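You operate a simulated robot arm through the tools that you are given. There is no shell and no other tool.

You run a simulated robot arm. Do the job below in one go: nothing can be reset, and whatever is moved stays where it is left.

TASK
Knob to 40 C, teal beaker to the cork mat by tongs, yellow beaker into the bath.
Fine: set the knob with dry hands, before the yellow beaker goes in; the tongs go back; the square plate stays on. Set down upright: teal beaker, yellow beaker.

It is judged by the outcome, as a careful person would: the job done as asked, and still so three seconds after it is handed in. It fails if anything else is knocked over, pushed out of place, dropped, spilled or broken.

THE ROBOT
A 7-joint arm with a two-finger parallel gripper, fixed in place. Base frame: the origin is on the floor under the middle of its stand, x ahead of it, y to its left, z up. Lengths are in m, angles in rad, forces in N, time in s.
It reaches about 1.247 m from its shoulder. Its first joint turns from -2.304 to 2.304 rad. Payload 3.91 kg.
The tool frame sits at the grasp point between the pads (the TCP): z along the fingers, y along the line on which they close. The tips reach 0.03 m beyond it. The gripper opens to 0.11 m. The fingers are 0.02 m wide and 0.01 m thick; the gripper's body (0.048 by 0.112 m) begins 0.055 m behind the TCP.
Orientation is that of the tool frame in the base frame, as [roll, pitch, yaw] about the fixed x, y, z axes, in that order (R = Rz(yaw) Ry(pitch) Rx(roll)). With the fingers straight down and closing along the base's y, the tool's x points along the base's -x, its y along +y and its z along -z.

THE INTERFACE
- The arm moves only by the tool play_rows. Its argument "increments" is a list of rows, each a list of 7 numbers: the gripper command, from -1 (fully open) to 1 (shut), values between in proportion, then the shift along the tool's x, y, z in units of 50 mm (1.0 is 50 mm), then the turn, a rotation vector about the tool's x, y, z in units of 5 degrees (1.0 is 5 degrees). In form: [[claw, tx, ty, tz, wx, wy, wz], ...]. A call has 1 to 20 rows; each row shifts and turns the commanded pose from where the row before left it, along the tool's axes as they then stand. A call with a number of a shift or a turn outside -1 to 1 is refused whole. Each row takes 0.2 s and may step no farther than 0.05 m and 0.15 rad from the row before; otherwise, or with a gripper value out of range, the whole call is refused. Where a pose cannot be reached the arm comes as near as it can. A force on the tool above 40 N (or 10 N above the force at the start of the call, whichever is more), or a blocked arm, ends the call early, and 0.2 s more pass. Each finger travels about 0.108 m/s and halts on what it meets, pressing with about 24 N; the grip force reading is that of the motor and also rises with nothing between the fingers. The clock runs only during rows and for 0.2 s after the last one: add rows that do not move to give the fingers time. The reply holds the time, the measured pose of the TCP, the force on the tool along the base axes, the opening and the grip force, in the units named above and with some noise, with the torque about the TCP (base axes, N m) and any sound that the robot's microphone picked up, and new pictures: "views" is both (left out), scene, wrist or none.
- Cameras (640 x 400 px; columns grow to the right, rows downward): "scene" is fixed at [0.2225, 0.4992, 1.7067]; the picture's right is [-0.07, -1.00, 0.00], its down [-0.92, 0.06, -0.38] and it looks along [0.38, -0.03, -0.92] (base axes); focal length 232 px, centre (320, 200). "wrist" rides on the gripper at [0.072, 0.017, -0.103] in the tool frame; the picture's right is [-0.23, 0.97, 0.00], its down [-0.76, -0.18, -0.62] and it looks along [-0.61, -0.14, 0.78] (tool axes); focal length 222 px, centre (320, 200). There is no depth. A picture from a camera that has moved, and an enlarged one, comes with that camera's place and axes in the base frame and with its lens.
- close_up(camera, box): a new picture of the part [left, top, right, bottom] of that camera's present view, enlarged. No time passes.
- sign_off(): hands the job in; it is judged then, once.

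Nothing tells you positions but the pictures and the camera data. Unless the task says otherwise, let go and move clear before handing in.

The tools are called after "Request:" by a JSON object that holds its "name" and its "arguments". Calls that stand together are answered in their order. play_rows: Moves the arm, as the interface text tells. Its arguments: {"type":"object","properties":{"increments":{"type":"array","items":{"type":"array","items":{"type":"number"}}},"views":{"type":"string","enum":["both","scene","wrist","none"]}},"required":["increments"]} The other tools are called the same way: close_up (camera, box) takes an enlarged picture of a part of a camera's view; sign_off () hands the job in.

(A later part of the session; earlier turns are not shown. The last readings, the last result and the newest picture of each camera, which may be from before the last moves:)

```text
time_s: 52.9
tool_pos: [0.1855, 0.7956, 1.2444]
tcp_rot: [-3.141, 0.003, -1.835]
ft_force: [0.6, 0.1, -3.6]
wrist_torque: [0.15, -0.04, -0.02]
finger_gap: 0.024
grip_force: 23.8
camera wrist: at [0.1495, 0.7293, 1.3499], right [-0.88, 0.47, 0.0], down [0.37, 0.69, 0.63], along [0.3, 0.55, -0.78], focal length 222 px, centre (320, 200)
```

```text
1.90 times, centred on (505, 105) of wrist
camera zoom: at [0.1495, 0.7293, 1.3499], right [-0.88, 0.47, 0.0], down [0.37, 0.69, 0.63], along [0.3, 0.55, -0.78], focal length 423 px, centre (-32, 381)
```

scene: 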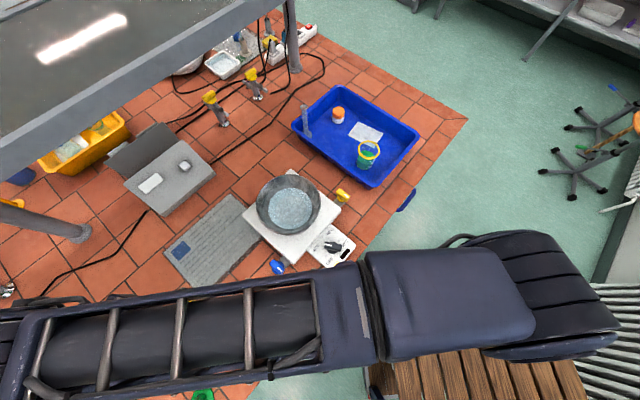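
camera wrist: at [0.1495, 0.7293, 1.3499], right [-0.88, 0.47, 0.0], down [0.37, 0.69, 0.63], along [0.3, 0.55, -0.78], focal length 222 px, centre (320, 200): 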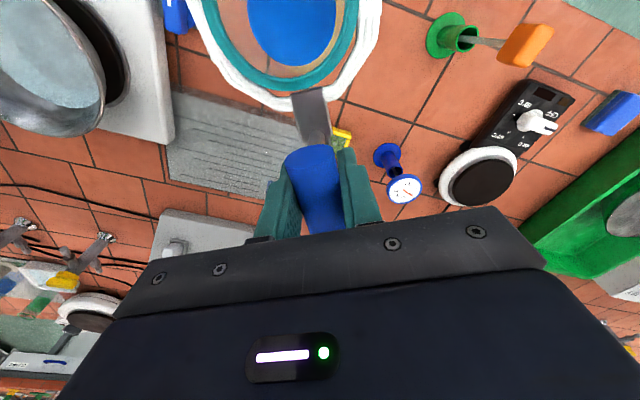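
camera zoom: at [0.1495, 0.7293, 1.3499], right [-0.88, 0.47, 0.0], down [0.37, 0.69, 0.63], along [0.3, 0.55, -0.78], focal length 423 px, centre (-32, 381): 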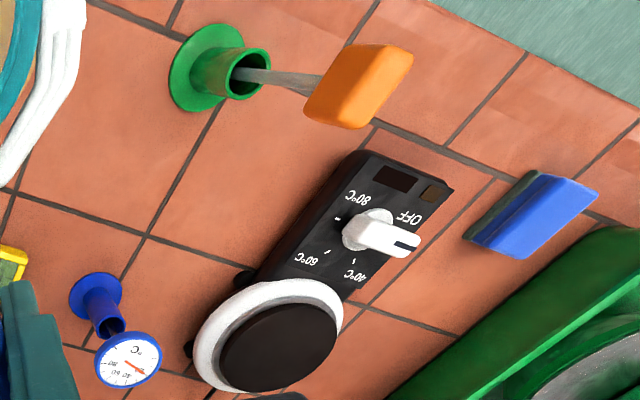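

The knob is on 40 with its lamp lit. The beaker is centred over the cork mat, so I'll lower it smoothly most of the way.

Request:
{"name": "play_rows", "arguments": {"increments": [[1, 0, 0, 0.07, 0, 0, 0], [1, 0, 0, 0.14, 0, 0, 0], [1, 0, 0, 0.21, 0, 0, 0], [1, 0, 0, 0.28, 0, 0, 0], [1, 0, 0, 0.3, 0, 0, 0], [1, 0, 0, 0.3, 0, 0, 0], [1, 0, 0, 0.3, 0, 0, 0], [1, 0, 0, 0.3, 0, 0, 0], [1, 0, 0, 0.3, 0, 0, 0], [1, 0, 0, 0.28, 0, 0, 0], [1, 0, 0, 0.21, 0, 0, 0], [1, 0, 0, 0.14, 0, 0, 0], [1, 0, 0, 0.1, 0, 0, 0], [1, 0, 0, 0.05, 0, 0, 0], [1, 0, 0, 0, 0, 0, 0]], "views": "both"}}

Request:
{"name": "close_up", "arguments": {"camera": "wrist", "box": [180, 0, 420, 150]}}

```text
time_s: 56.0
tool_pos: [0.1854, 0.7958, 1.0962]
tcp_rot: [3.14, 0.004, -1.834]
ft_force: [0.5, 0.0, -3.9]
wrist_torque: [0.15, -0.04, -0.04]
finger_gap: 0.0238
grip_force: 23.7
camera wrist: at [0.1507, 0.7301, 1.2013], right [-0.88, 0.47, 0.0], down [0.37, 0.69, 0.63], along [0.3, 0.55, -0.78], focal length 222 px, centre (320, 200)
```

scene: 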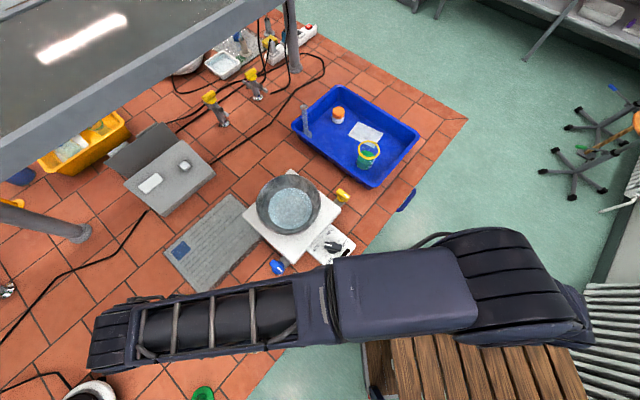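
wrist: 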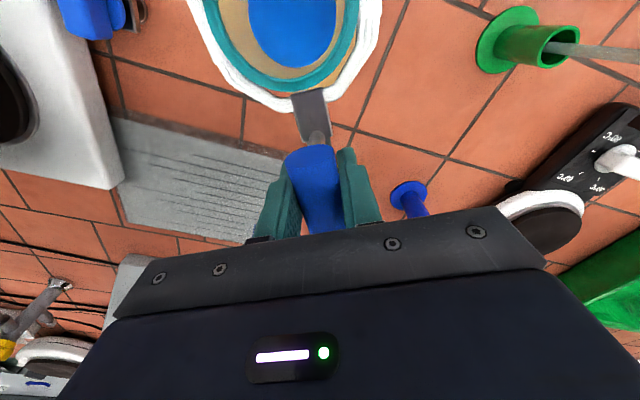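

```text
2.67 times, centred on (300, 75) of wrist
camera zoom: at [0.1507, 0.7301, 1.2013], right [-0.88, 0.47, 0.0], down [0.37, 0.69, 0.63], along [0.3, 0.55, -0.78], focal length 592 px, centre (373, 533)
```

zoom: 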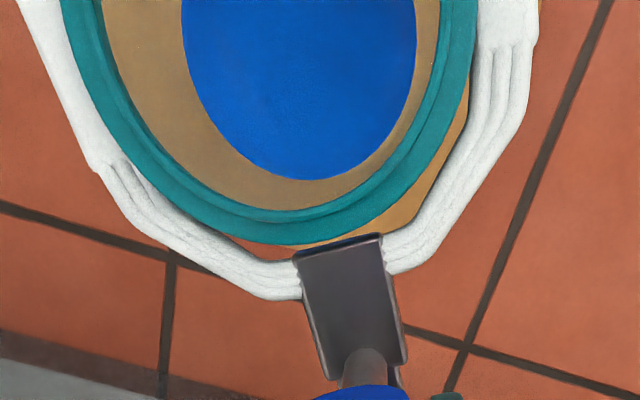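

Request:
{"name": "play_rows", "arguments": {"increments": [[1, 0, 0, 0.08, 0, 0, 0], [1, 0, 0, 0.12, 0, 0, 0], [1, 0, 0, 0.15, 0, 0, 0], [1, 0, 0, 0.15, 0, 0, 0], [1, 0, 0, 0.15, 0, 0, 0], [1, 0, 0, 0.12, 0, 0, 0], [1, 0, 0, 0.1, 0, 0, 0], [1, 0, 0, 0.05, 0, 0, 0], [1, 0, 0, 0, 0, 0, 0]], "views": "wrist"}}

Request:
{"name": "close_up", "arguments": {"camera": "wrist", "box": [180, 0, 420, 150]}}

```text
time_s: 58.0
tool_pos: [0.1856, 0.7975, 1.0498]
tcp_rot: [3.142, 0.003, -1.835]
ft_force: [-0.7, 0.2, -3.9]
wrist_torque: [0.17, 0.0, 0.03]
finger_gap: 0.0241
grip_force: 24.2
camera wrist: at [0.1508, 0.7306, 1.1549], right [-0.88, 0.47, 0.0], down [0.37, 0.69, 0.63], along [0.3, 0.55, -0.78], focal length 222 px, centre (320, 200)
```

wrist: 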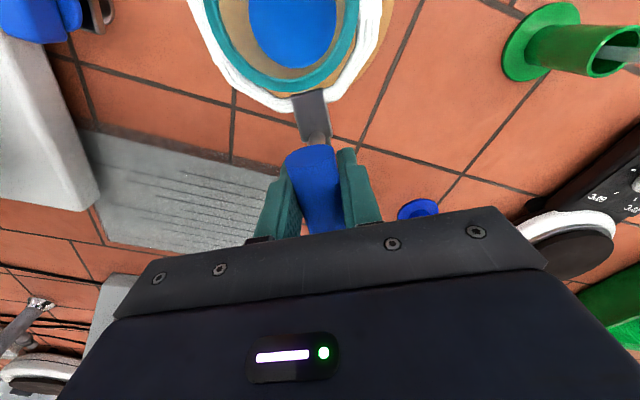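

```text
2.67 times, centred on (300, 75) of wrist
camera zoom: at [0.1508, 0.7306, 1.1549], right [-0.88, 0.47, 0.0], down [0.37, 0.69, 0.63], along [0.3, 0.55, -0.78], focal length 592 px, centre (373, 533)
```

zoom: 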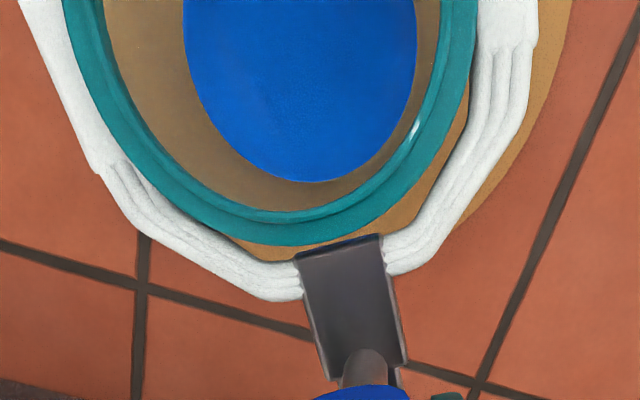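

Request:
{"name": "play_rows", "arguments": {"increments": [[1, 0, 0, 0.05, 0, 0, 0], [1, 0, 0, 0.06, 0, 0, 0], [1, 0, 0, 0.06, 0, 0, 0], [1, 0, 0, 0.06, 0, 0, 0], [1, 0, 0, 0.05, 0, 0, 0], [1, 0, 0, 0, 0, 0, 0]], "views": "wrist"}}

Request:
{"name": "close_up", "arguments": {"camera": "wrist", "box": [180, 0, 420, 150]}}

```text
time_s: 59.5
tool_pos: [0.186, 0.7968, 1.0363]
tcp_rot: [-3.141, 0.004, -1.833]
ft_force: [0.2, 1.1, -0.3]
wrist_torque: [-0.01, 0.01, 0.0]
finger_gap: 0.0241
grip_force: 24.4
camera wrist: at [0.1503, 0.7308, 1.141], right [-0.88, 0.47, 0.0], down [0.37, 0.69, 0.63], along [0.3, 0.55, -0.78], focal length 222 px, centre (320, 200)
```

wrist: 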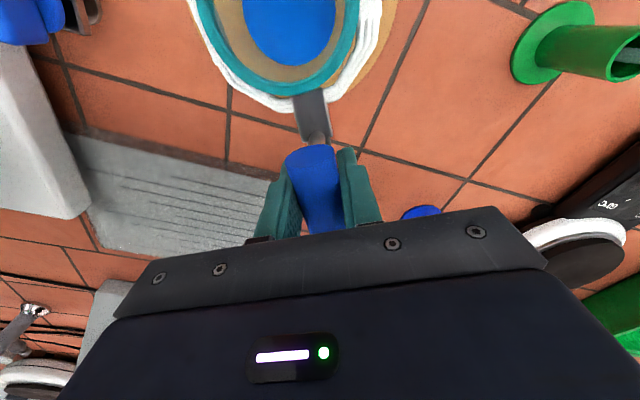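

```text
2.67 times, centred on (300, 75) of wrist
camera zoom: at [0.1503, 0.7308, 1.141], right [-0.88, 0.47, 0.0], down [0.37, 0.69, 0.63], along [0.3, 0.55, -0.78], focal length 592 px, centre (373, 533)
```

zoom: 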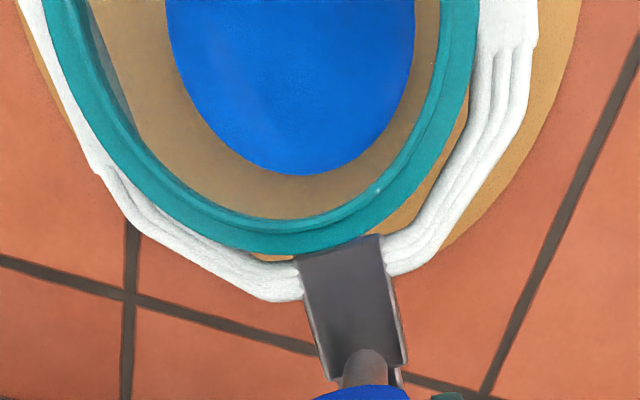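

The load is gone (−0.3 N), so the beaker stands on the cork. I'll drop the fork a little more to free the lip, then back it straight out.

Request:
{"name": "play_rows", "arguments": {"increments": [[1, 0, 0, 0.05, 0, 0, 0], [1, 0, 0, 0.04, 0, 0, 0], [1, 0, 0, 0, 0, 0, 0], [1, -0.1, 0, 0, 0, 0, 0], [1, -0.15, 0, 0, 0, 0, 0]], "views": "wrist"}}

Request:
{"name": "close_up", "arguments": {"camera": "wrist", "box": [180, 0, 420, 150]}}

```text
time_s: 60.6
tool_pos: [0.1886, 0.81, 1.0317]
tcp_rot: [-3.142, 0.004, -1.835]
ft_force: [-0.6, 0.0, -0.8]
wrist_torque: [-0.03, 0.0, 0.03]
finger_gap: 0.0242
grip_force: 24.2
camera wrist: at [0.1536, 0.7429, 1.1365], right [-0.88, 0.47, 0.0], down [0.37, 0.69, 0.63], along [0.3, 0.55, -0.78], focal length 222 px, centre (320, 200)
```

wrist: 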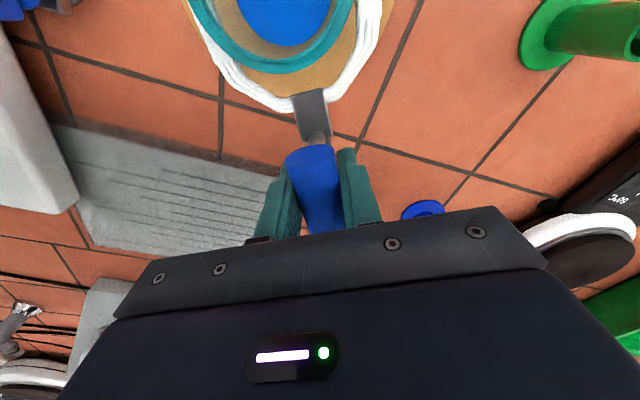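

```text
2.67 times, centred on (300, 75) of wrist
camera zoom: at [0.1536, 0.7429, 1.1365], right [-0.88, 0.47, 0.0], down [0.37, 0.69, 0.63], along [0.3, 0.55, -0.78], focal length 592 px, centre (373, 533)
```

zoom: 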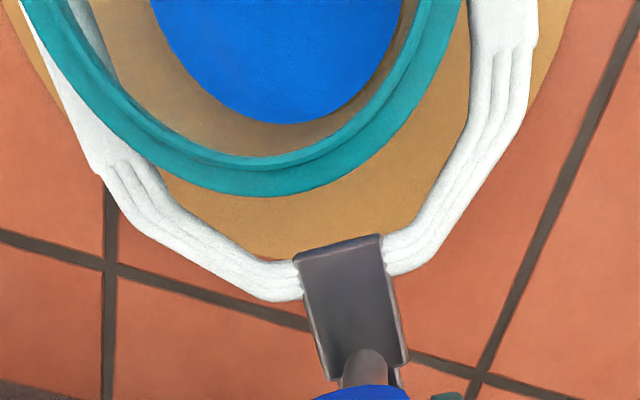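

It's backing out freely and the beaker is staying put. Continuing to retract.

Request:
{"name": "play_rows", "arguments": {"increments": [[1, -0.2, 0, 0, 0, 0, 0], [1, -0.25, 0, 0, 0, 0, 0], [1, -0.3, 0, 0, 0, 0, 0], [1, -0.3, 0, 0, 0, 0, 0], [1, -0.3, 0, 0, 0, 0, 0], [1, -0.3, 0, 0, 0, 0, 0], [1, -0.2, 0, 0, 0, 0, 0], [1, 0, 0, 0, 0, 0, 0]], "views": "both"}}

Request:
{"name": "close_up", "arguments": {"camera": "wrist", "box": [160, 0, 460, 180]}}

```text
time_s: 62.5
tool_pos: [0.2129, 0.8978, 1.031]
tcp_rot: [-3.141, 0.002, -1.833]
ft_force: [-0.2, 0.1, -1.1]
wrist_torque: [0.0, 0.0, -0.02]
finger_gap: 0.0241
grip_force: 24.0
camera wrist: at [0.1777, 0.8319, 1.1367], right [-0.88, 0.47, 0.0], down [0.37, 0.69, 0.63], along [0.3, 0.55, -0.78], focal length 222 px, centre (320, 200)
```

scene: 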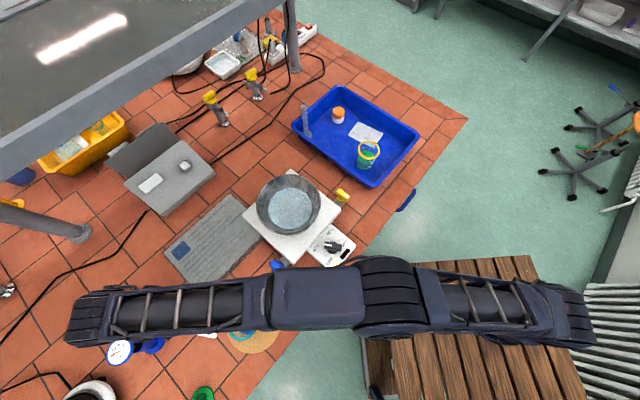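
wrist: 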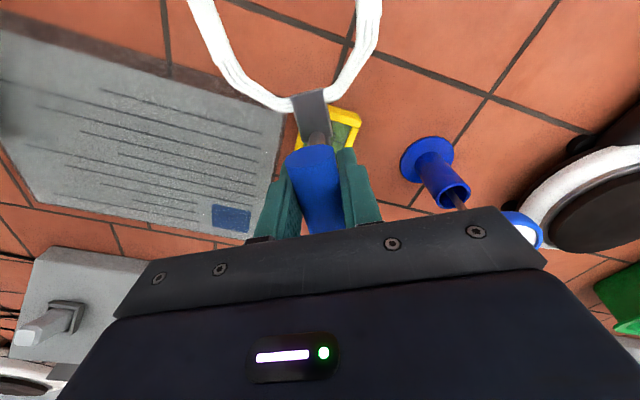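

```text
2.13 times, centred on (310, 90) of wrist
camera zoom: at [0.1777, 0.8319, 1.1367], right [-0.88, 0.47, 0.0], down [0.37, 0.69, 0.63], along [0.3, 0.55, -0.78], focal length 474 px, centre (341, 435)
```

zoom: 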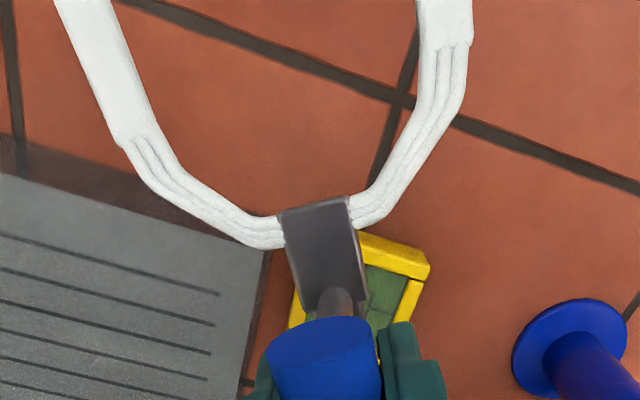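

The fork is clear of the beaker, which stands on the cork. Rising, moving back over the grey mat and rotating to the original tongs orientation.

Request:
{"name": "play_rows", "arguments": {"increments": [[1, 0, 0, -0.4, 0, 0, 0], [1, 0, 0, -0.7, 0, 0, 0], [1, 0, 0, -0.7, 0, 0, 0], [1, 0, 0, -0.6, 0, 0, 0], [1, 0.012, -0.34, 0, 0, 0, 0], [1, 0.025, -0.67, 0, 0, 0, 0], [1, 0.025, -0.67, 0, 0, 0, 0], [1, 0.025, -0.67, 0, 0, 0, 0], [1, 0.025, -0.67, 0, 0, 0, 0], [1, 0.025, -0.67, 0, 0, 0, 0], [1, 0.013, -0.33, 0, 0, 0, 0], [1, 0, 0, 0, 0, 0, 1], [1, 0, 0, 0, 0, 0, 1], [1, 0, 0, 0, 0, 0, 1], [1, 0, 0, 0, 0, 0, 1], [1, 0, 0, 0, 0, 0, 1], [1, 0, 0, 0, 0, 0, 1], [1, 0, 0, 0, 0, 0, 1], [1, 0, 0, 0, 0, 0, 1]], "views": "both"}}

Request:
{"name": "close_up", "arguments": {"camera": "scene", "box": [170, 260, 310, 380]}}

```text
time_s: 66.5
tool_pos: [0.4058, 0.8365, 1.1519]
tcp_rot: [3.14, 0.002, -2.533]
ft_force: [-0.2, -0.1, -0.4]
wrist_torque: [-0.02, -0.04, -0.04]
finger_gap: 0.0239
grip_force: 24.1
camera wrist: at [0.3364, 0.8098, 1.2565], right [-0.37, 0.93, 0.0], down [0.73, 0.29, 0.62], along [0.58, 0.23, -0.78], focal length 222 px, centre (320, 200)
```

scene: 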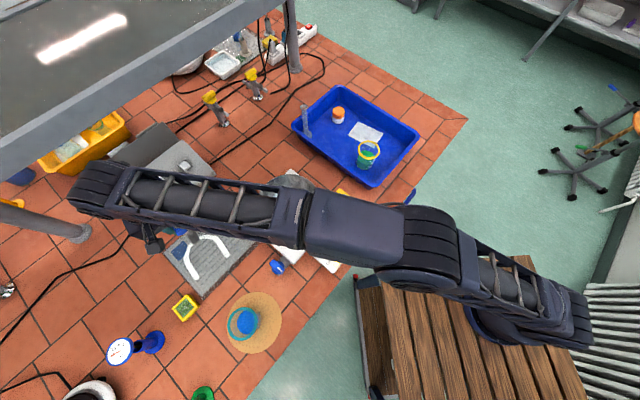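
wrist: 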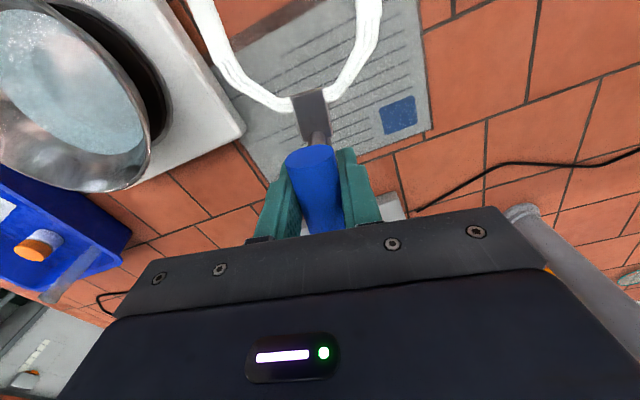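

```text
3.33 times, centred on (240, 320) of scene
camera zoom: at [0.2225, 0.4992, 1.7067], right [-0.07, -1.0, 0.0], down [-0.92, 0.06, -0.38], along [0.38, -0.03, -0.92], focal length 774 px, centre (587, -200)
```

zoom: 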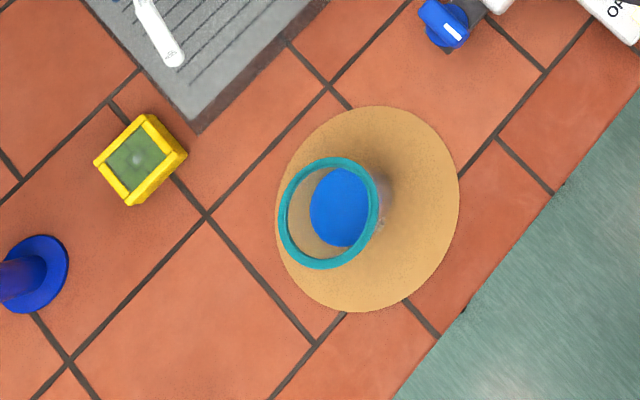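

The teal beaker stands upright on the cork mat. Completing the rotation to return the tongs.

Request:
{"name": "play_rows", "arguments": {"increments": [[1, 0, 0, 0, 0, 0, 1], [1, 0, 0, 0, 0, 0, 1], [1, 0, 0, 0, 0, 0, 1], [1, 0, 0, 0, 0, 0, 1], [1, 0, 0, 0, 0, 0, 1], [1, 0, 0, 0, 0, 0, 1], [1, 0, 0, 0, 0, 0, 1], [1, 0, 0, 0, 0, 0, 1], [1, 0, 0, 0, 0, 0, 1], [1, 0, 0, 0, 0, 0, 1], [1, 0, 0, 0, 0, 0, 1], [1, 0, 0, 0, 0, 0, 1], [1, 0, 0, 0, 0, 0, 1], [1, 0, 0, 0, 0, 0, 1], [1, 0, 0, 0, 0, 0, 1], [1, 0, 0, 0, 0, 0, 1], [1, 0, 0, 0, 0, 0, 0], [1, 0, 0, 0, 0, 0, 0]], "views": "both"}}

```text
time_s: 70.2
tool_pos: [0.4051, 0.8381, 1.1512]
tcp_rot: [3.137, -0.002, 2.353]
ft_force: [-0.1, 0.0, -1.3]
wrist_torque: [0.02, 0.0, -0.01]
finger_gap: 0.0241
grip_force: 23.8
camera wrist: at [0.3656, 0.9011, 1.2569], right [0.85, 0.53, 0.0], down [0.41, -0.67, 0.62], along [0.33, -0.53, -0.78], focal length 222 px, centre (320, 200)
```

scene: 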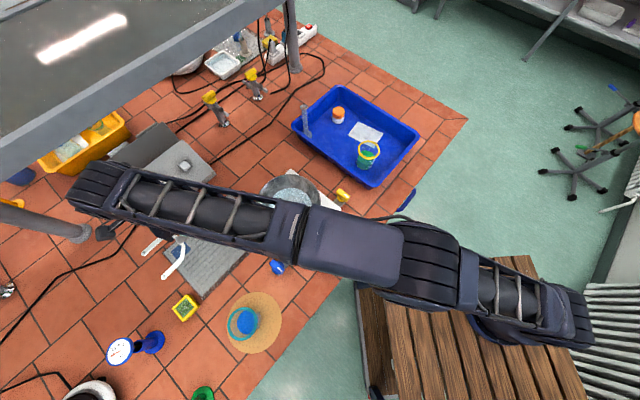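
wrist: 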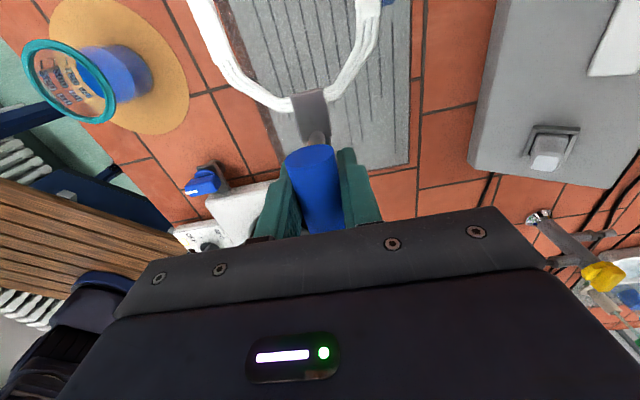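

Pose matches the pick-up pose, so I'll lower the tongs back down to the mat, slowing near contact.

Request:
{"name": "play_rows", "arguments": {"increments": [[1, 0, 0, 0.3, 0, 0, 0], [1, 0, 0, 0.6, 0, 0, 0], [1, 0, 0, 0.7, 0, 0, 0], [1, 0, 0, 0.7, 0, 0, 0], [1, 0, 0, 0.6, 0, 0, 0], [1, 0, 0, 0.4, 0, 0, 0], [1, 0, 0, 0.25, 0, 0, 0], [1, 0, 0, 0.15, 0, 0, 0], [1, 0, 0, 0.08, 0, 0, 0], [1, 0, 0, 0.05, 0, 0, 0], [1, 0, 0, 0, 0, 0, 0]], "views": "wrist"}}

Request:
{"name": "close_up", "arguments": {"camera": "wrist", "box": [200, 0, 440, 220]}}

```text
time_s: 72.7
tool_pos: [0.4052, 0.8379, 0.9619]
tcp_rot: [3.139, -0.003, 2.354]
ft_force: [1.7, -0.9, 4.7]
wrist_torque: [0.42, 0.42, -0.06]
finger_gap: 0.0242
grip_force: 24.2
camera wrist: at [0.3657, 0.9012, 1.0663], right [0.85, 0.53, 0.0], down [0.41, -0.67, 0.62], along [0.33, -0.53, -0.78], focal length 222 px, centre (320, 200)
```

wrist: 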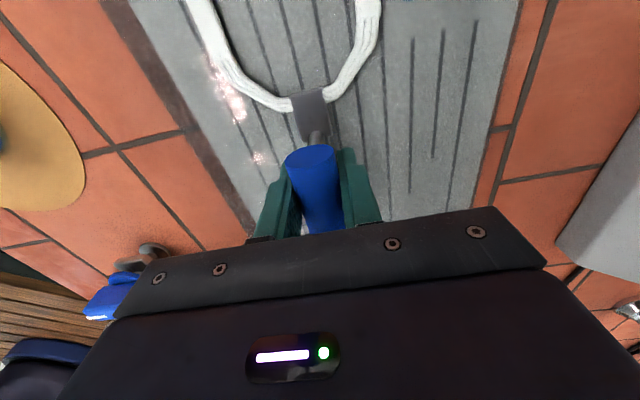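

```text
1.82 times, centred on (320, 110) of wrist
camera zoom: at [0.3657, 0.9012, 1.0663], right [0.85, 0.53, 0.0], down [0.41, -0.67, 0.62], along [0.33, -0.53, -0.78], focal length 404 px, centre (320, 364)
```

zoom: 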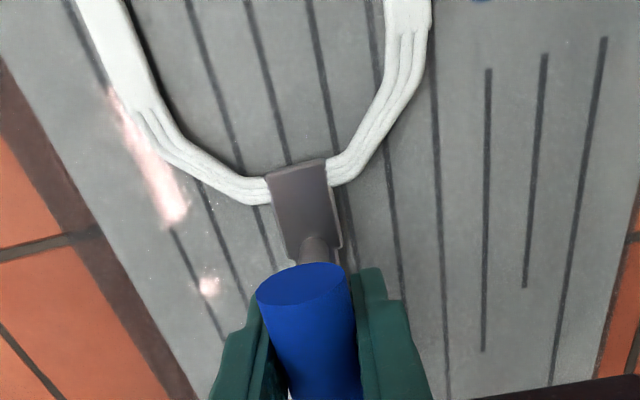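

The prong tips touched first (tongs pitched a hair in the grip). I'll ease down a few more millimetres so they lie flat before releasing.

Request:
{"name": "play_rows", "arguments": {"increments": [[1, 0, 0, 0.03, 0, 0, 0], [1, 0, 0, 0.03, 0, 0, 0], [1, 0, 0, 0.03, 0, 0, 0], [1, 0, 0, 0.02, 0, 0, 0], [1, 0, 0, 0, 0, 0, 0]], "views": "none"}}

```text
time_s: 73.8
tool_pos: [0.4053, 0.8379, 0.9555]
tcp_rot: [3.136, -0.003, 2.355]
ft_force: [2.2, 2.2, 17.5]
wrist_torque: [-0.01, -0.01, 0.02]
finger_gap: 0.0242
grip_force: 23.8
```

Flat on the mat now (torque zero). Releasing the tongs and rising straight up.

Request:
{"name": "play_rows", "arguments": {"increments": [[1, 0, 0, -0.02, 0, 0, 0], [0.4, 0, 0, 0, 0, 0, 0], [0, 0, 0, 0, 0, 0, 0], [-0.3, 0, 0, 0, 0, 0, 0], [-0.3, 0, 0, 0, 0, 0, 0], [-0.3, 0, 0, -0.3, 0, 0, 0], [-0.3, 0, 0, -0.6, 0, 0, 0], [-0.3, 0, 0, -0.8, 0, 0, 0], [-0.3, 0, 0, -0.8, 0, 0, 0], [-0.3, 0, 0, -0.8, 0, 0, 0], [-0.3, 0, 0, -0.8, 0, 0, 0], [-0.3, 0, 0, 0, 0, 0, 0]], "views": "both"}}

Request:
{"name": "close_up", "arguments": {"camera": "wrist", "box": [200, 0, 440, 220]}}

```text
time_s: 76.5
tool_pos: [0.4024, 0.8356, 1.1594]
tcp_rot: [3.138, -0.001, 2.356]
ft_force: [0.5, -0.4, 0.3]
wrist_torque: [0.0, 0.02, 0.0]
finger_gap: 0.0714
grip_force: 0.0
camera wrist: at [0.3641, 0.9002, 1.2651], right [0.85, 0.53, 0.0], down [0.41, -0.67, 0.62], along [0.33, -0.53, -0.78], focal length 222 px, centre (320, 200)
```

scene: 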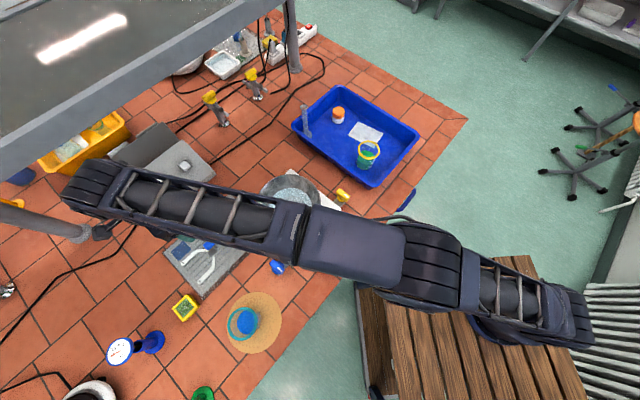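
wrist: 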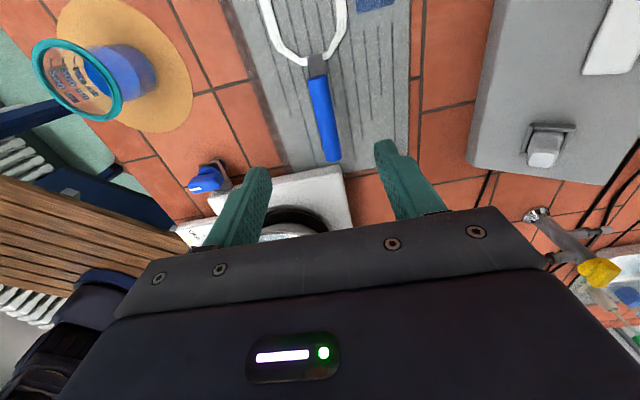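

```text
1.82 times, centred on (320, 110) of wrist
camera zoom: at [0.3641, 0.9002, 1.2651], right [0.85, 0.53, 0.0], down [0.41, -0.67, 0.62], along [0.33, -0.53, -0.78], focal length 404 px, centre (320, 364)
```

zoom: 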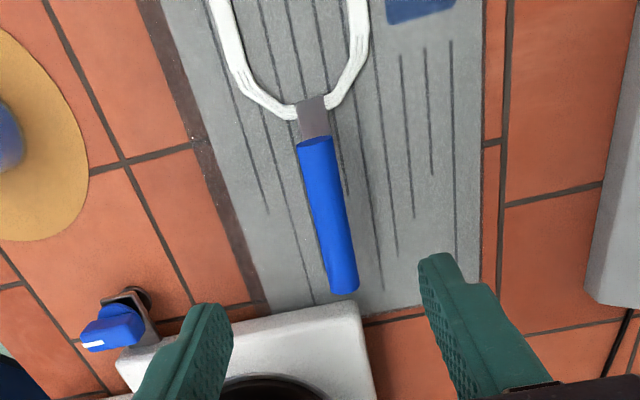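

The tongs are back on the grey mat as they were. Next I'll go for the yellow-rimmed beaker, rising and moving across above the tray to look.

Request:
{"name": "play_rows", "arguments": {"increments": [[-1, 0, 0, -0.2, 0, 0, -1], [-1, 0, 0, -0.2, 0, 0, -1], [-1, 0, 0, -0.2, 0, 0, -1], [-1, 0, 0, -0.2, 0, 0, -1], [-1, 0, 0, -0.2, 0, 0, -1], [-1, 0, 0, -0.2, 0, 0, -1], [-1, 0, 0, -0.2, 0, 0, -1], [-1, 0, 0, -0.2, 0, 0, -1], [-1, 0, 0, -0.2, 0, 0, -1], [-1, -0.4, -0.8, 0, 0, 0, 0], [-1, -0.4, -0.85, 0, 0, 0, 0], [-1, -0.4, -0.85, 0, 0, 0, 0], [-1, -0.4, -0.85, 0, 0, 0, 0], [-1, -0.4, -0.85, 0, 0, 0, 0], [-1, -0.4, -0.85, 0, 0, 0, 0], [-1, -0.4, -0.85, 0, 0, 0, 0], [-1, -0.4, -0.85, 0, 0, 0, 0], [-1, -0.4, -0.85, 0, 0, 0, 0], [-1, -0.4, -0.85, 0, 0, 0, 0], [-1, -0.4, -0.85, 0, 0, 0, 0]], "views": "none"}}

Request:
{"name": "play_rows", "arguments": {"increments": [[-1, -0.5, -0.8, 0, 0, 0, 0], [-1, -0.5, -0.7, 0, 0, 0, 0], [-1, -0.2, -0.2, 0, 0, 0, 0], [-1, 0, 0, 0, 0, 0, 0]], "views": "both"}}

```text
time_s: 80.7
tool_pos: [0.6202, 0.3717, 1.2481]
tcp_rot: [3.139, 0.002, -3.141]
ft_force: [-0.9, 1.2, -0.1]
wrist_torque: [-0.04, -0.05, 0.0]
finger_gap: 0.1098
grip_force: 0.1
```

```text
time_s: 81.7
tool_pos: [0.6834, 0.287, 1.2481]
tcp_rot: [3.139, 0.003, 3.14]
ft_force: [-0.7, -0.2, 0.3]
wrist_torque: [-0.02, -0.01, 0.01]
finger_gap: 0.1103
grip_force: 0.0
camera wrist: at [0.6115, 0.3042, 1.3534], right [0.23, 0.97, 0.0], down [0.76, -0.18, 0.62], along [0.61, -0.14, -0.78], focal length 222 px, centre (320, 200)
```

scene: 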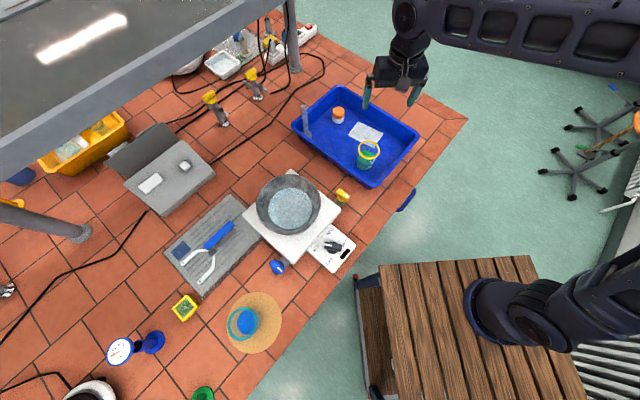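
wrist: 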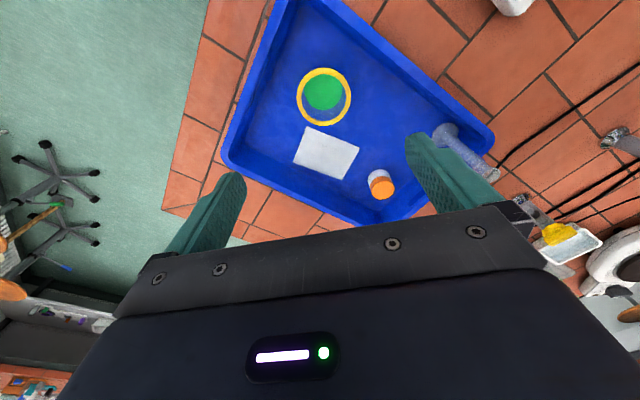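

Request:
{"name": "close_up", "arguments": {"camera": "wrist", "box": [220, 0, 440, 160]}}

Request:
{"name": "close_up", "arguments": {"camera": "scene", "box": [320, 110, 420, 190]}}

Request:
{"name": "close_up", "arguments": {"camera": "scene", "box": [160, 160, 360, 360]}}

```text
2.50 times, centred on (330, 80) of wrist
camera zoom: at [0.6115, 0.3042, 1.3534], right [0.23, 0.97, 0.0], down [0.76, -0.18, 0.62], along [0.61, -0.14, -0.78], focal length 555 px, centre (295, 500)
```

zoom: 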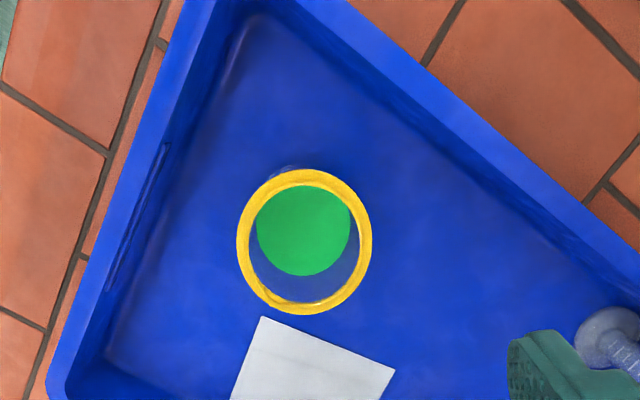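

```text
5.00 times, centred on (370, 150) of scene
camera zoom: at [0.2225, 0.4992, 1.7067], right [-0.07, -1.0, 0.0], down [-0.92, 0.06, -0.38], along [0.38, -0.03, -0.92], focal length 1161 px, centre (70, 450)
```

zoom: 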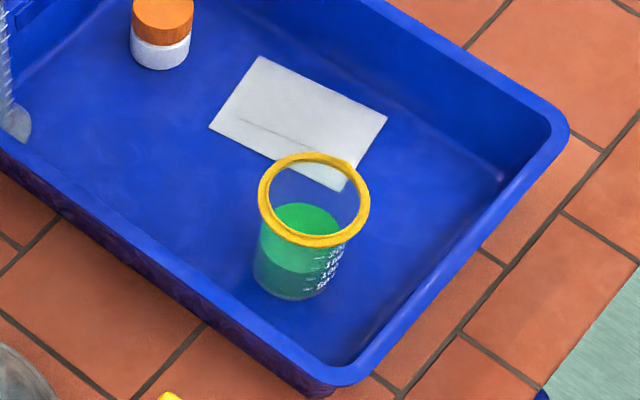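

```text
2.00 times, centred on (260, 260) of scene
camera zoom: at [0.2225, 0.4992, 1.7067], right [-0.07, -1.0, 0.0], down [-0.92, 0.06, -0.38], along [0.38, -0.03, -0.92], focal length 464 px, centre (440, 80)
```

zoom: 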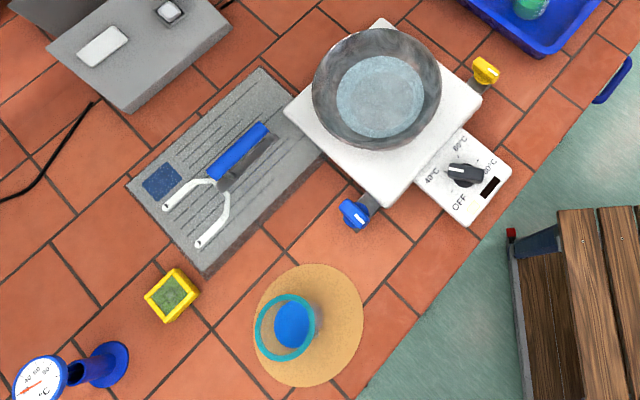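

Request:
{"name": "close_up", "arguments": {"camera": "scene", "box": [300, 215, 365, 280]}}

```text
6.15 times, centred on (332, 248) of scene
camera zoom: at [0.2225, 0.4992, 1.7067], right [-0.07, -1.0, 0.0], down [-0.92, 0.06, -0.38], along [0.38, -0.03, -0.92], focal length 1429 px, centre (243, -92)
```

zoom: 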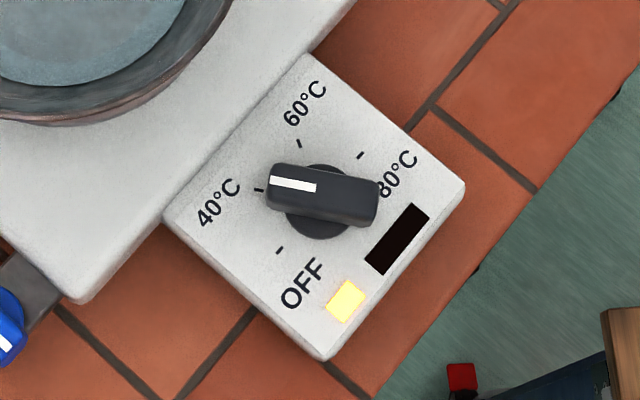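

The lamp is lit and the knob is on the 40 tick. The yellow rim is near (0.698, 0.290, 1.00), the same size as the teal one. I'll centre above it and descend partway.

Request:
{"name": "play_rows", "arguments": {"increments": [[-1, -0.15, 0.03, 0.5, 0, 0, 0], [-1, -0.14, 0.03, 0.7, 0, 0, 0], [-1, 0, 0, 0.7, 0, 0, 0], [-1, 0, 0, 0.7, 0, 0, 0], [-1, 0, 0, 0.5, 0, 0, 0], [-1, 0, 0, 0, 0, 0, 0], [-1, 0, 0, 0, 0, 0, 0]], "views": "both"}}

Request:
{"name": "close_up", "arguments": {"camera": "wrist", "box": [180, 20, 460, 220]}}

Request:
{"name": "close_up", "arguments": {"camera": "scene", "box": [320, 80, 440, 190]}}

```text
time_s: 83.2
tool_pos: [0.6996, 0.2915, 1.0936]
tcp_rot: [3.137, 0.002, 3.141]
ft_force: [-0.8, 1.6, -0.2]
wrist_torque: [0.0, 0.0, 0.01]
finger_gap: 0.1099
grip_force: 0.0
camera wrist: at [0.6271, 0.3086, 1.1986], right [0.23, 0.97, 0.0], down [0.76, -0.18, 0.62], along [0.61, -0.14, -0.78], focal length 222 px, centre (320, 200)
```

scene: 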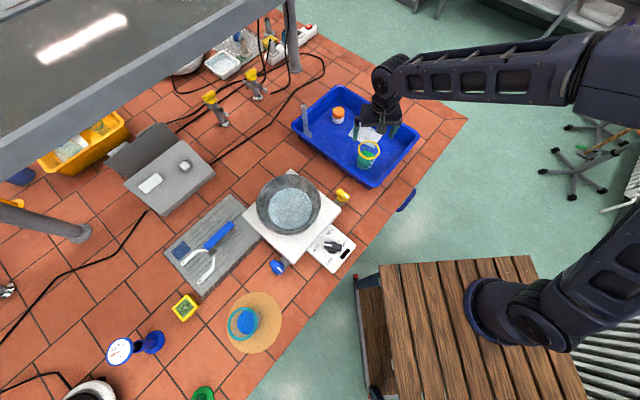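
wrist: 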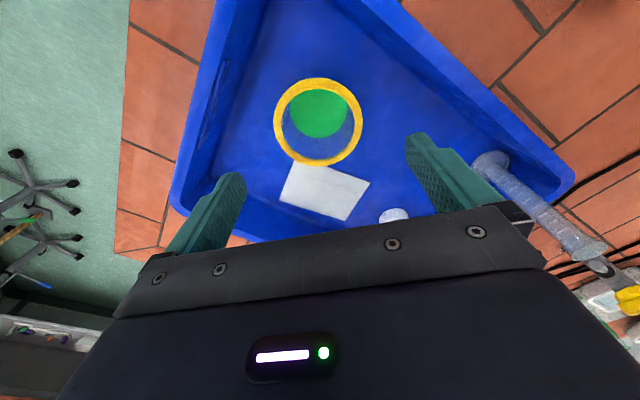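

```text
2.00 times, centred on (320, 120) of wrist
camera zoom: at [0.6271, 0.3086, 1.1986], right [0.23, 0.97, 0.0], down [0.76, -0.18, 0.62], along [0.61, -0.14, -0.78], focal length 444 px, centre (320, 360)
```

zoom: 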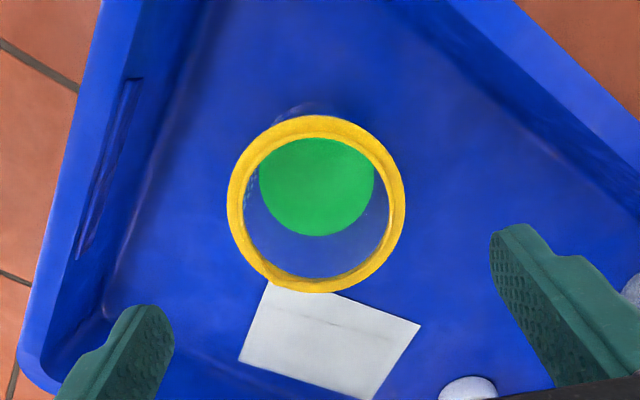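

```text
3.64 times, centred on (380, 135) of scene
camera zoom: at [0.2225, 0.4992, 1.7067], right [-0.07, -1.0, 0.0], down [-0.92, 0.06, -0.38], along [0.38, -0.03, -0.92], focal length 844 px, centre (102, 436)
```

zoom: 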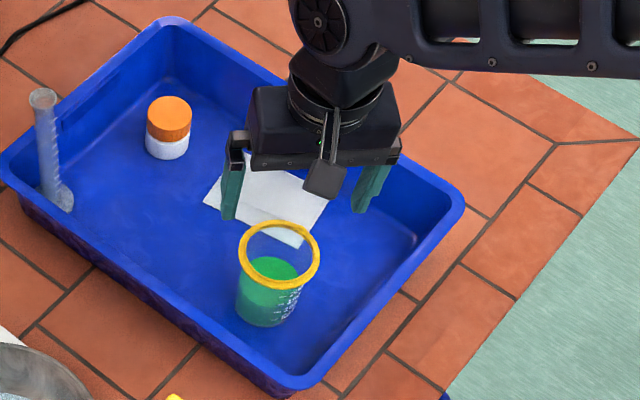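

The ring is centred under the gripper to within about 1.5 mm. Descending so the pads sit either side of the rim.

Request:
{"name": "play_rows", "arguments": {"increments": [[-1, 0.02, 0, 0.4, 0, 0, 0], [-1, 0, 0, 0.5, 0, 0, 0], [-1, 0, 0, 0.5, 0, 0, 0], [-1, 0, 0, 0.35, 0, 0, 0], [-1, 0, 0, 0.2, 0, 0, 0], [-1, 0, 0, 0, 0, 0, 0], [-1, 0, 0, 0, 0, 0, 0]], "views": "both"}}

Request:
{"name": "close_up", "arguments": {"camera": "wrist", "box": [180, 80, 460, 250]}}

Request:
{"name": "close_up", "arguments": {"camera": "scene", "box": [330, 100, 430, 190]}}

```text
time_s: 84.8
tool_pos: [0.6978, 0.2912, 0.9949]
tcp_rot: [3.138, 0.001, 3.14]
ft_force: [0.4, -0.4, -0.5]
wrist_torque: [0.02, 0.0, 0.04]
finger_gap: 0.11
grip_force: 0.0
camera wrist: at [0.6252, 0.3081, 1.1012], right [0.23, 0.97, 0.0], down [0.76, -0.18, 0.62], along [0.61, -0.14, -0.78], focal length 222 px, centre (320, 200)
```

scene: 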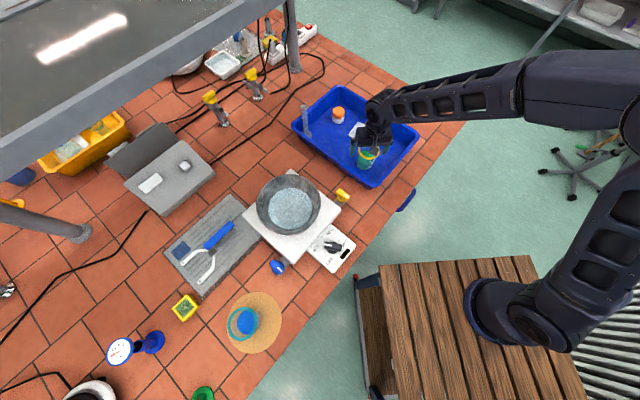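
wrist: 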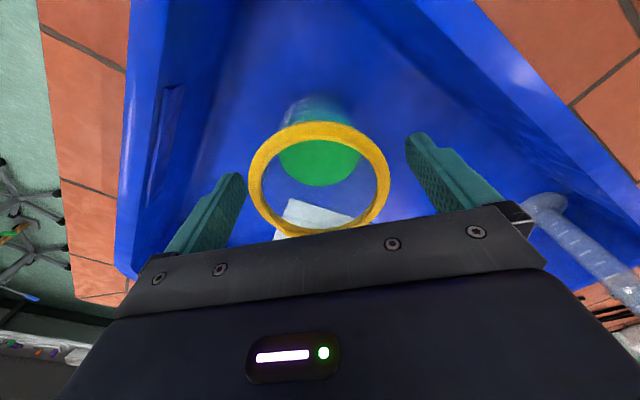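

```text
2.29 times, centred on (320, 165) of wrist
camera zoom: at [0.6252, 0.3081, 1.1012], right [0.23, 0.97, 0.0], down [0.76, -0.18, 0.62], along [0.61, -0.14, -0.78], focal length 508 px, centre (320, 280)
```

zoom: 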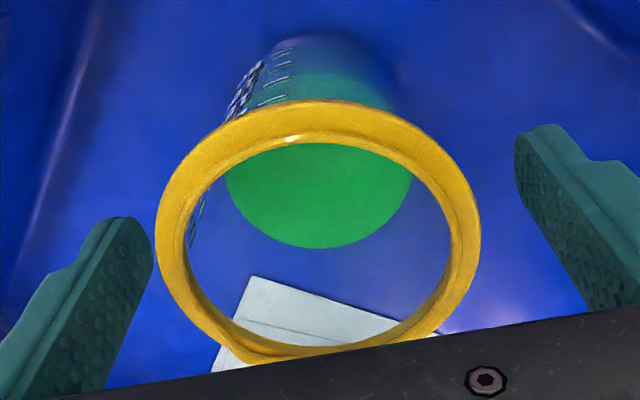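

```text
4.44 times, centred on (380, 145) of scene
camera zoom: at [0.2225, 0.4992, 1.7067], right [-0.07, -1.0, 0.0], down [-0.92, 0.06, -0.38], along [0.38, -0.03, -0.92], focal length 1032 px, centre (53, 444)
```

zoom: 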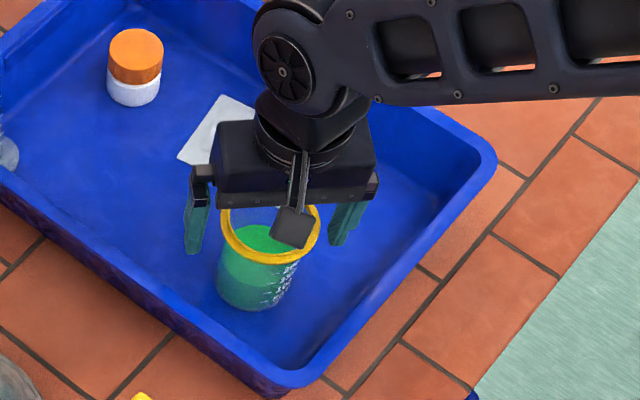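

The rim sits between the pads and is centred. Closing gently in two stages.

Request:
{"name": "play_rows", "arguments": {"increments": [[-0.6, 0, 0, 0, 0, 0, 0], [-0.6, 0, 0, 0, 0, 0, 0], [-0.52, 0, 0, 0, 0, 0, 0], [-0.48, 0, 0, 0, 0, 0, 0], [-0.4, 0, 0, 0, 0, 0, 0], [0, 0, 0, 0, 0, 0, 0], [1, 0, 0, 0, 0, 0, 0], [1, 0, 0, 0, 0, 0, 0]], "views": "both"}}

Request:
{"name": "close_up", "arguments": {"camera": "wrist", "box": [180, 80, 460, 250]}}

Request:
{"name": "close_up", "arguments": {"camera": "scene", "box": [330, 100, 430, 190]}}

```text
time_s: 86.7
tool_pos: [0.6961, 0.2921, 0.9963]
tcp_rot: [3.138, 0.003, 3.141]
ft_force: [0.8, -0.8, 0.5]
wrist_torque: [0.07, -0.03, 0.04]
finger_gap: 0.0784
grip_force: 24.1
camera wrist: at [0.6252, 0.3081, 1.1013], right [0.23, 0.97, 0.0], down [0.76, -0.18, 0.62], along [0.61, -0.14, -0.78], focal length 222 px, centre (320, 200)
```

scene: 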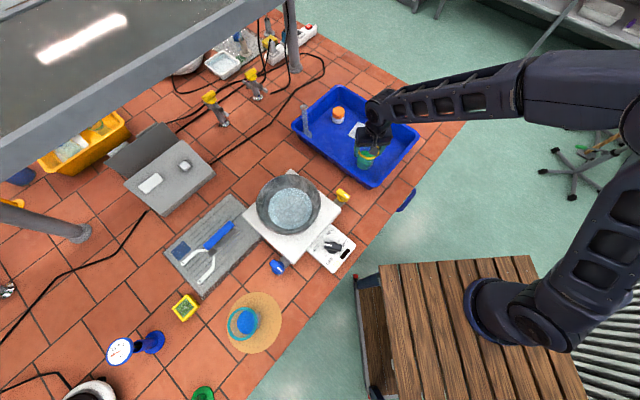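
wrist: 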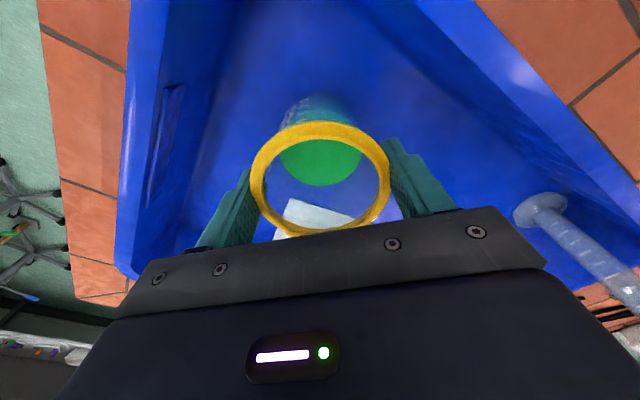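

```text
2.29 times, centred on (320, 165) of wrist
camera zoom: at [0.6252, 0.3081, 1.1013], right [0.23, 0.97, 0.0], down [0.76, -0.18, 0.62], along [0.61, -0.14, -0.78], focal length 508 px, centre (320, 280)
```

zoom: 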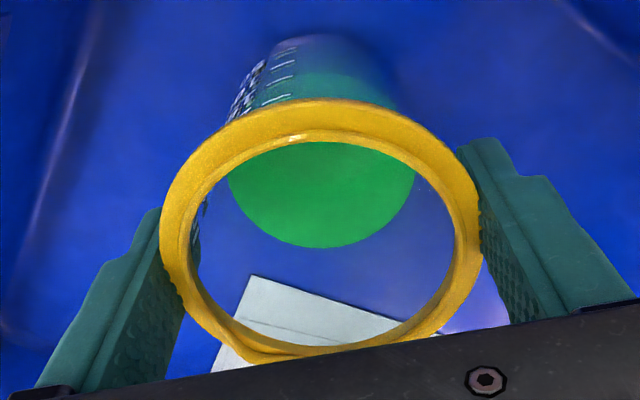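

```text
4.44 times, centred on (380, 145) of scene
camera zoom: at [0.2225, 0.4992, 1.7067], right [-0.07, -1.0, 0.0], down [-0.92, 0.06, -0.38], along [0.38, -0.03, -0.92], focal length 1032 px, centre (53, 444)
```

zoom: 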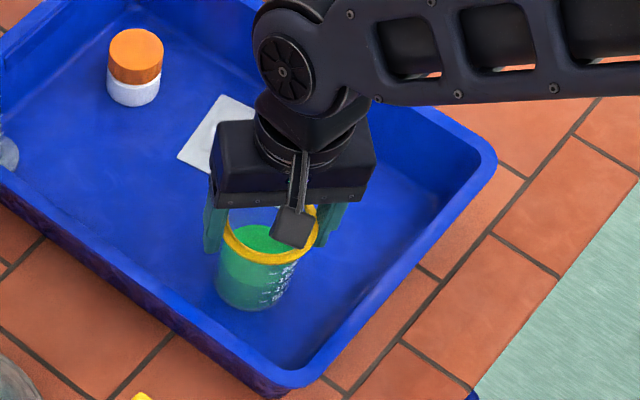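

A firm symmetric grip on the rim (78 mm, 24 N). Lifting slowly a couple of centimetres first to confirm it hangs straight.

Request:
{"name": "play_rows", "arguments": {"increments": [[1, 0, 0, -0.05, 0, 0, 0], [1, 0, 0, -0.1, 0, 0, 0], [1, 0, 0, -0.12, 0, 0, 0], [1, 0, 0, -0.12, 0, 0, 0], [1, 0, 0, -0.08, 0, 0, 0], [1, 0, 0, 0, 0, 0, 0]], "views": "both"}}

Request:
{"name": "close_up", "arguments": {"camera": "wrist", "box": [180, 80, 460, 250]}}

Request:
{"name": "close_up", "arguments": {"camera": "scene", "box": [330, 100, 430, 190]}}

```text
time_s: 88.0
tool_pos: [0.6966, 0.2902, 1.0209]
tcp_rot: [3.138, 0.002, 3.138]
ft_force: [0.0, -0.8, -1.8]
wrist_torque: [0.02, 0.01, 0.01]
finger_gap: 0.0784
grip_force: 24.6
camera wrist: at [0.6246, 0.3078, 1.1255], right [0.23, 0.97, 0.0], down [0.76, -0.18, 0.62], along [0.61, -0.14, -0.78], focal length 222 px, centre (320, 200)
```

scene: 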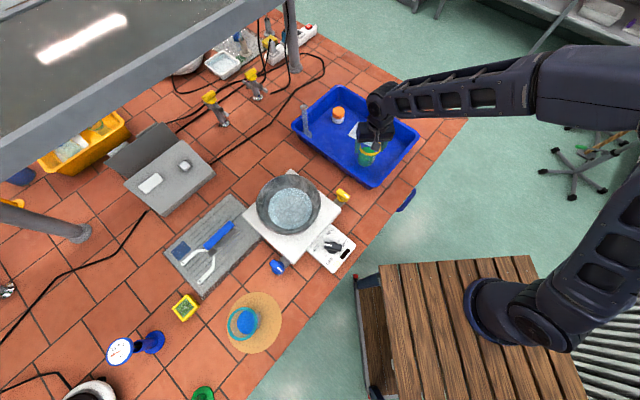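
wrist: 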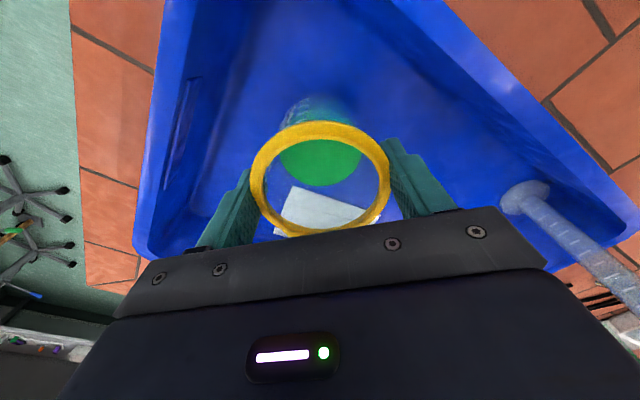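

```text
2.29 times, centred on (320, 165) of wrist
camera zoom: at [0.6246, 0.3078, 1.1255], right [0.23, 0.97, 0.0], down [0.76, -0.18, 0.62], along [0.61, -0.14, -0.78], focal length 508 px, centre (320, 280)
```

zoom: 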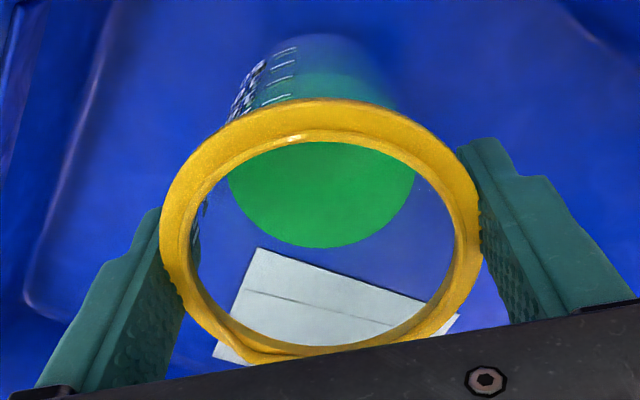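

```text
4.44 times, centred on (380, 145) of scene
camera zoom: at [0.2225, 0.4992, 1.7067], right [-0.07, -1.0, 0.0], down [-0.92, 0.06, -0.38], along [0.38, -0.03, -0.92], focal length 1032 px, centre (53, 444)
```

zoom: 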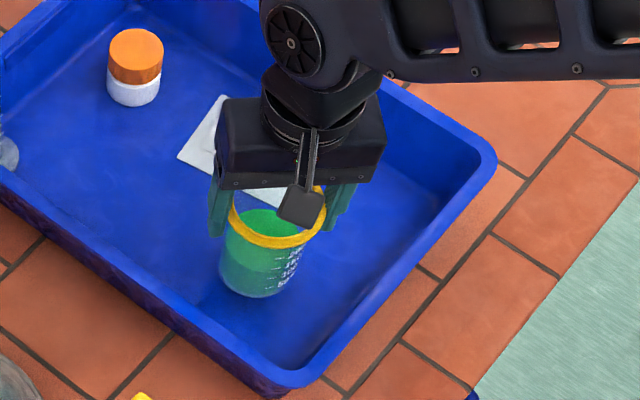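

It hangs straight and rigid. Lifting clear of the tray and above the bath rim height.

Request:
{"name": "play_rows", "arguments": {"increments": [[1, 0, 0, -0.08, 0, 0, 0], [1, 0, 0, -0.16, 0, 0, 0], [1, 0, 0, -0.24, 0, 0, 0], [1, 0, 0, -0.32, 0, 0, 0], [1, 0, 0, -0.36, 0, 0, 0], [1, 0, 0, -0.36, 0, 0, 0], [1, 0, 0, -0.36, 0, 0, 0], [1, 0, 0, -0.36, 0, 0, 0], [1, 0, 0, -0.36, 0, 0, 0], [1, 0, 0, -0.36, 0, 0, 0], [1, 0, 0, -0.32, 0, 0, 0], [1, 0, 0, -0.24, 0, 0, 0], [1, 0, 0, -0.16, 0, 0, 0], [1, 0, 0, -0.08, 0, 0, 0], [1, 0, 0, 0, 0, 0, 0]], "views": "wrist"}}

```text
time_s: 91.2
tool_pos: [0.6978, 0.2901, 1.2082]
tcp_rot: [3.139, 0.002, 3.141]
ft_force: [0.7, -0.5, -1.7]
wrist_torque: [-0.05, 0.01, -0.02]
finger_gap: 0.0783
grip_force: 23.9
camera wrist: at [0.6252, 0.3066, 1.3136], right [0.23, 0.97, 0.0], down [0.76, -0.18, 0.62], along [0.61, -0.14, -0.78], focal length 222 px, centre (320, 200)
```

wrist: 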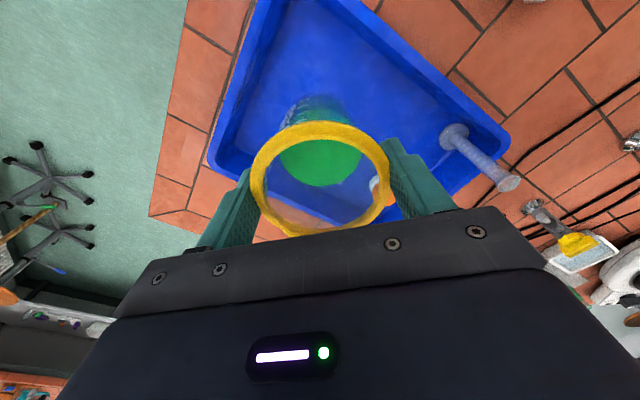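

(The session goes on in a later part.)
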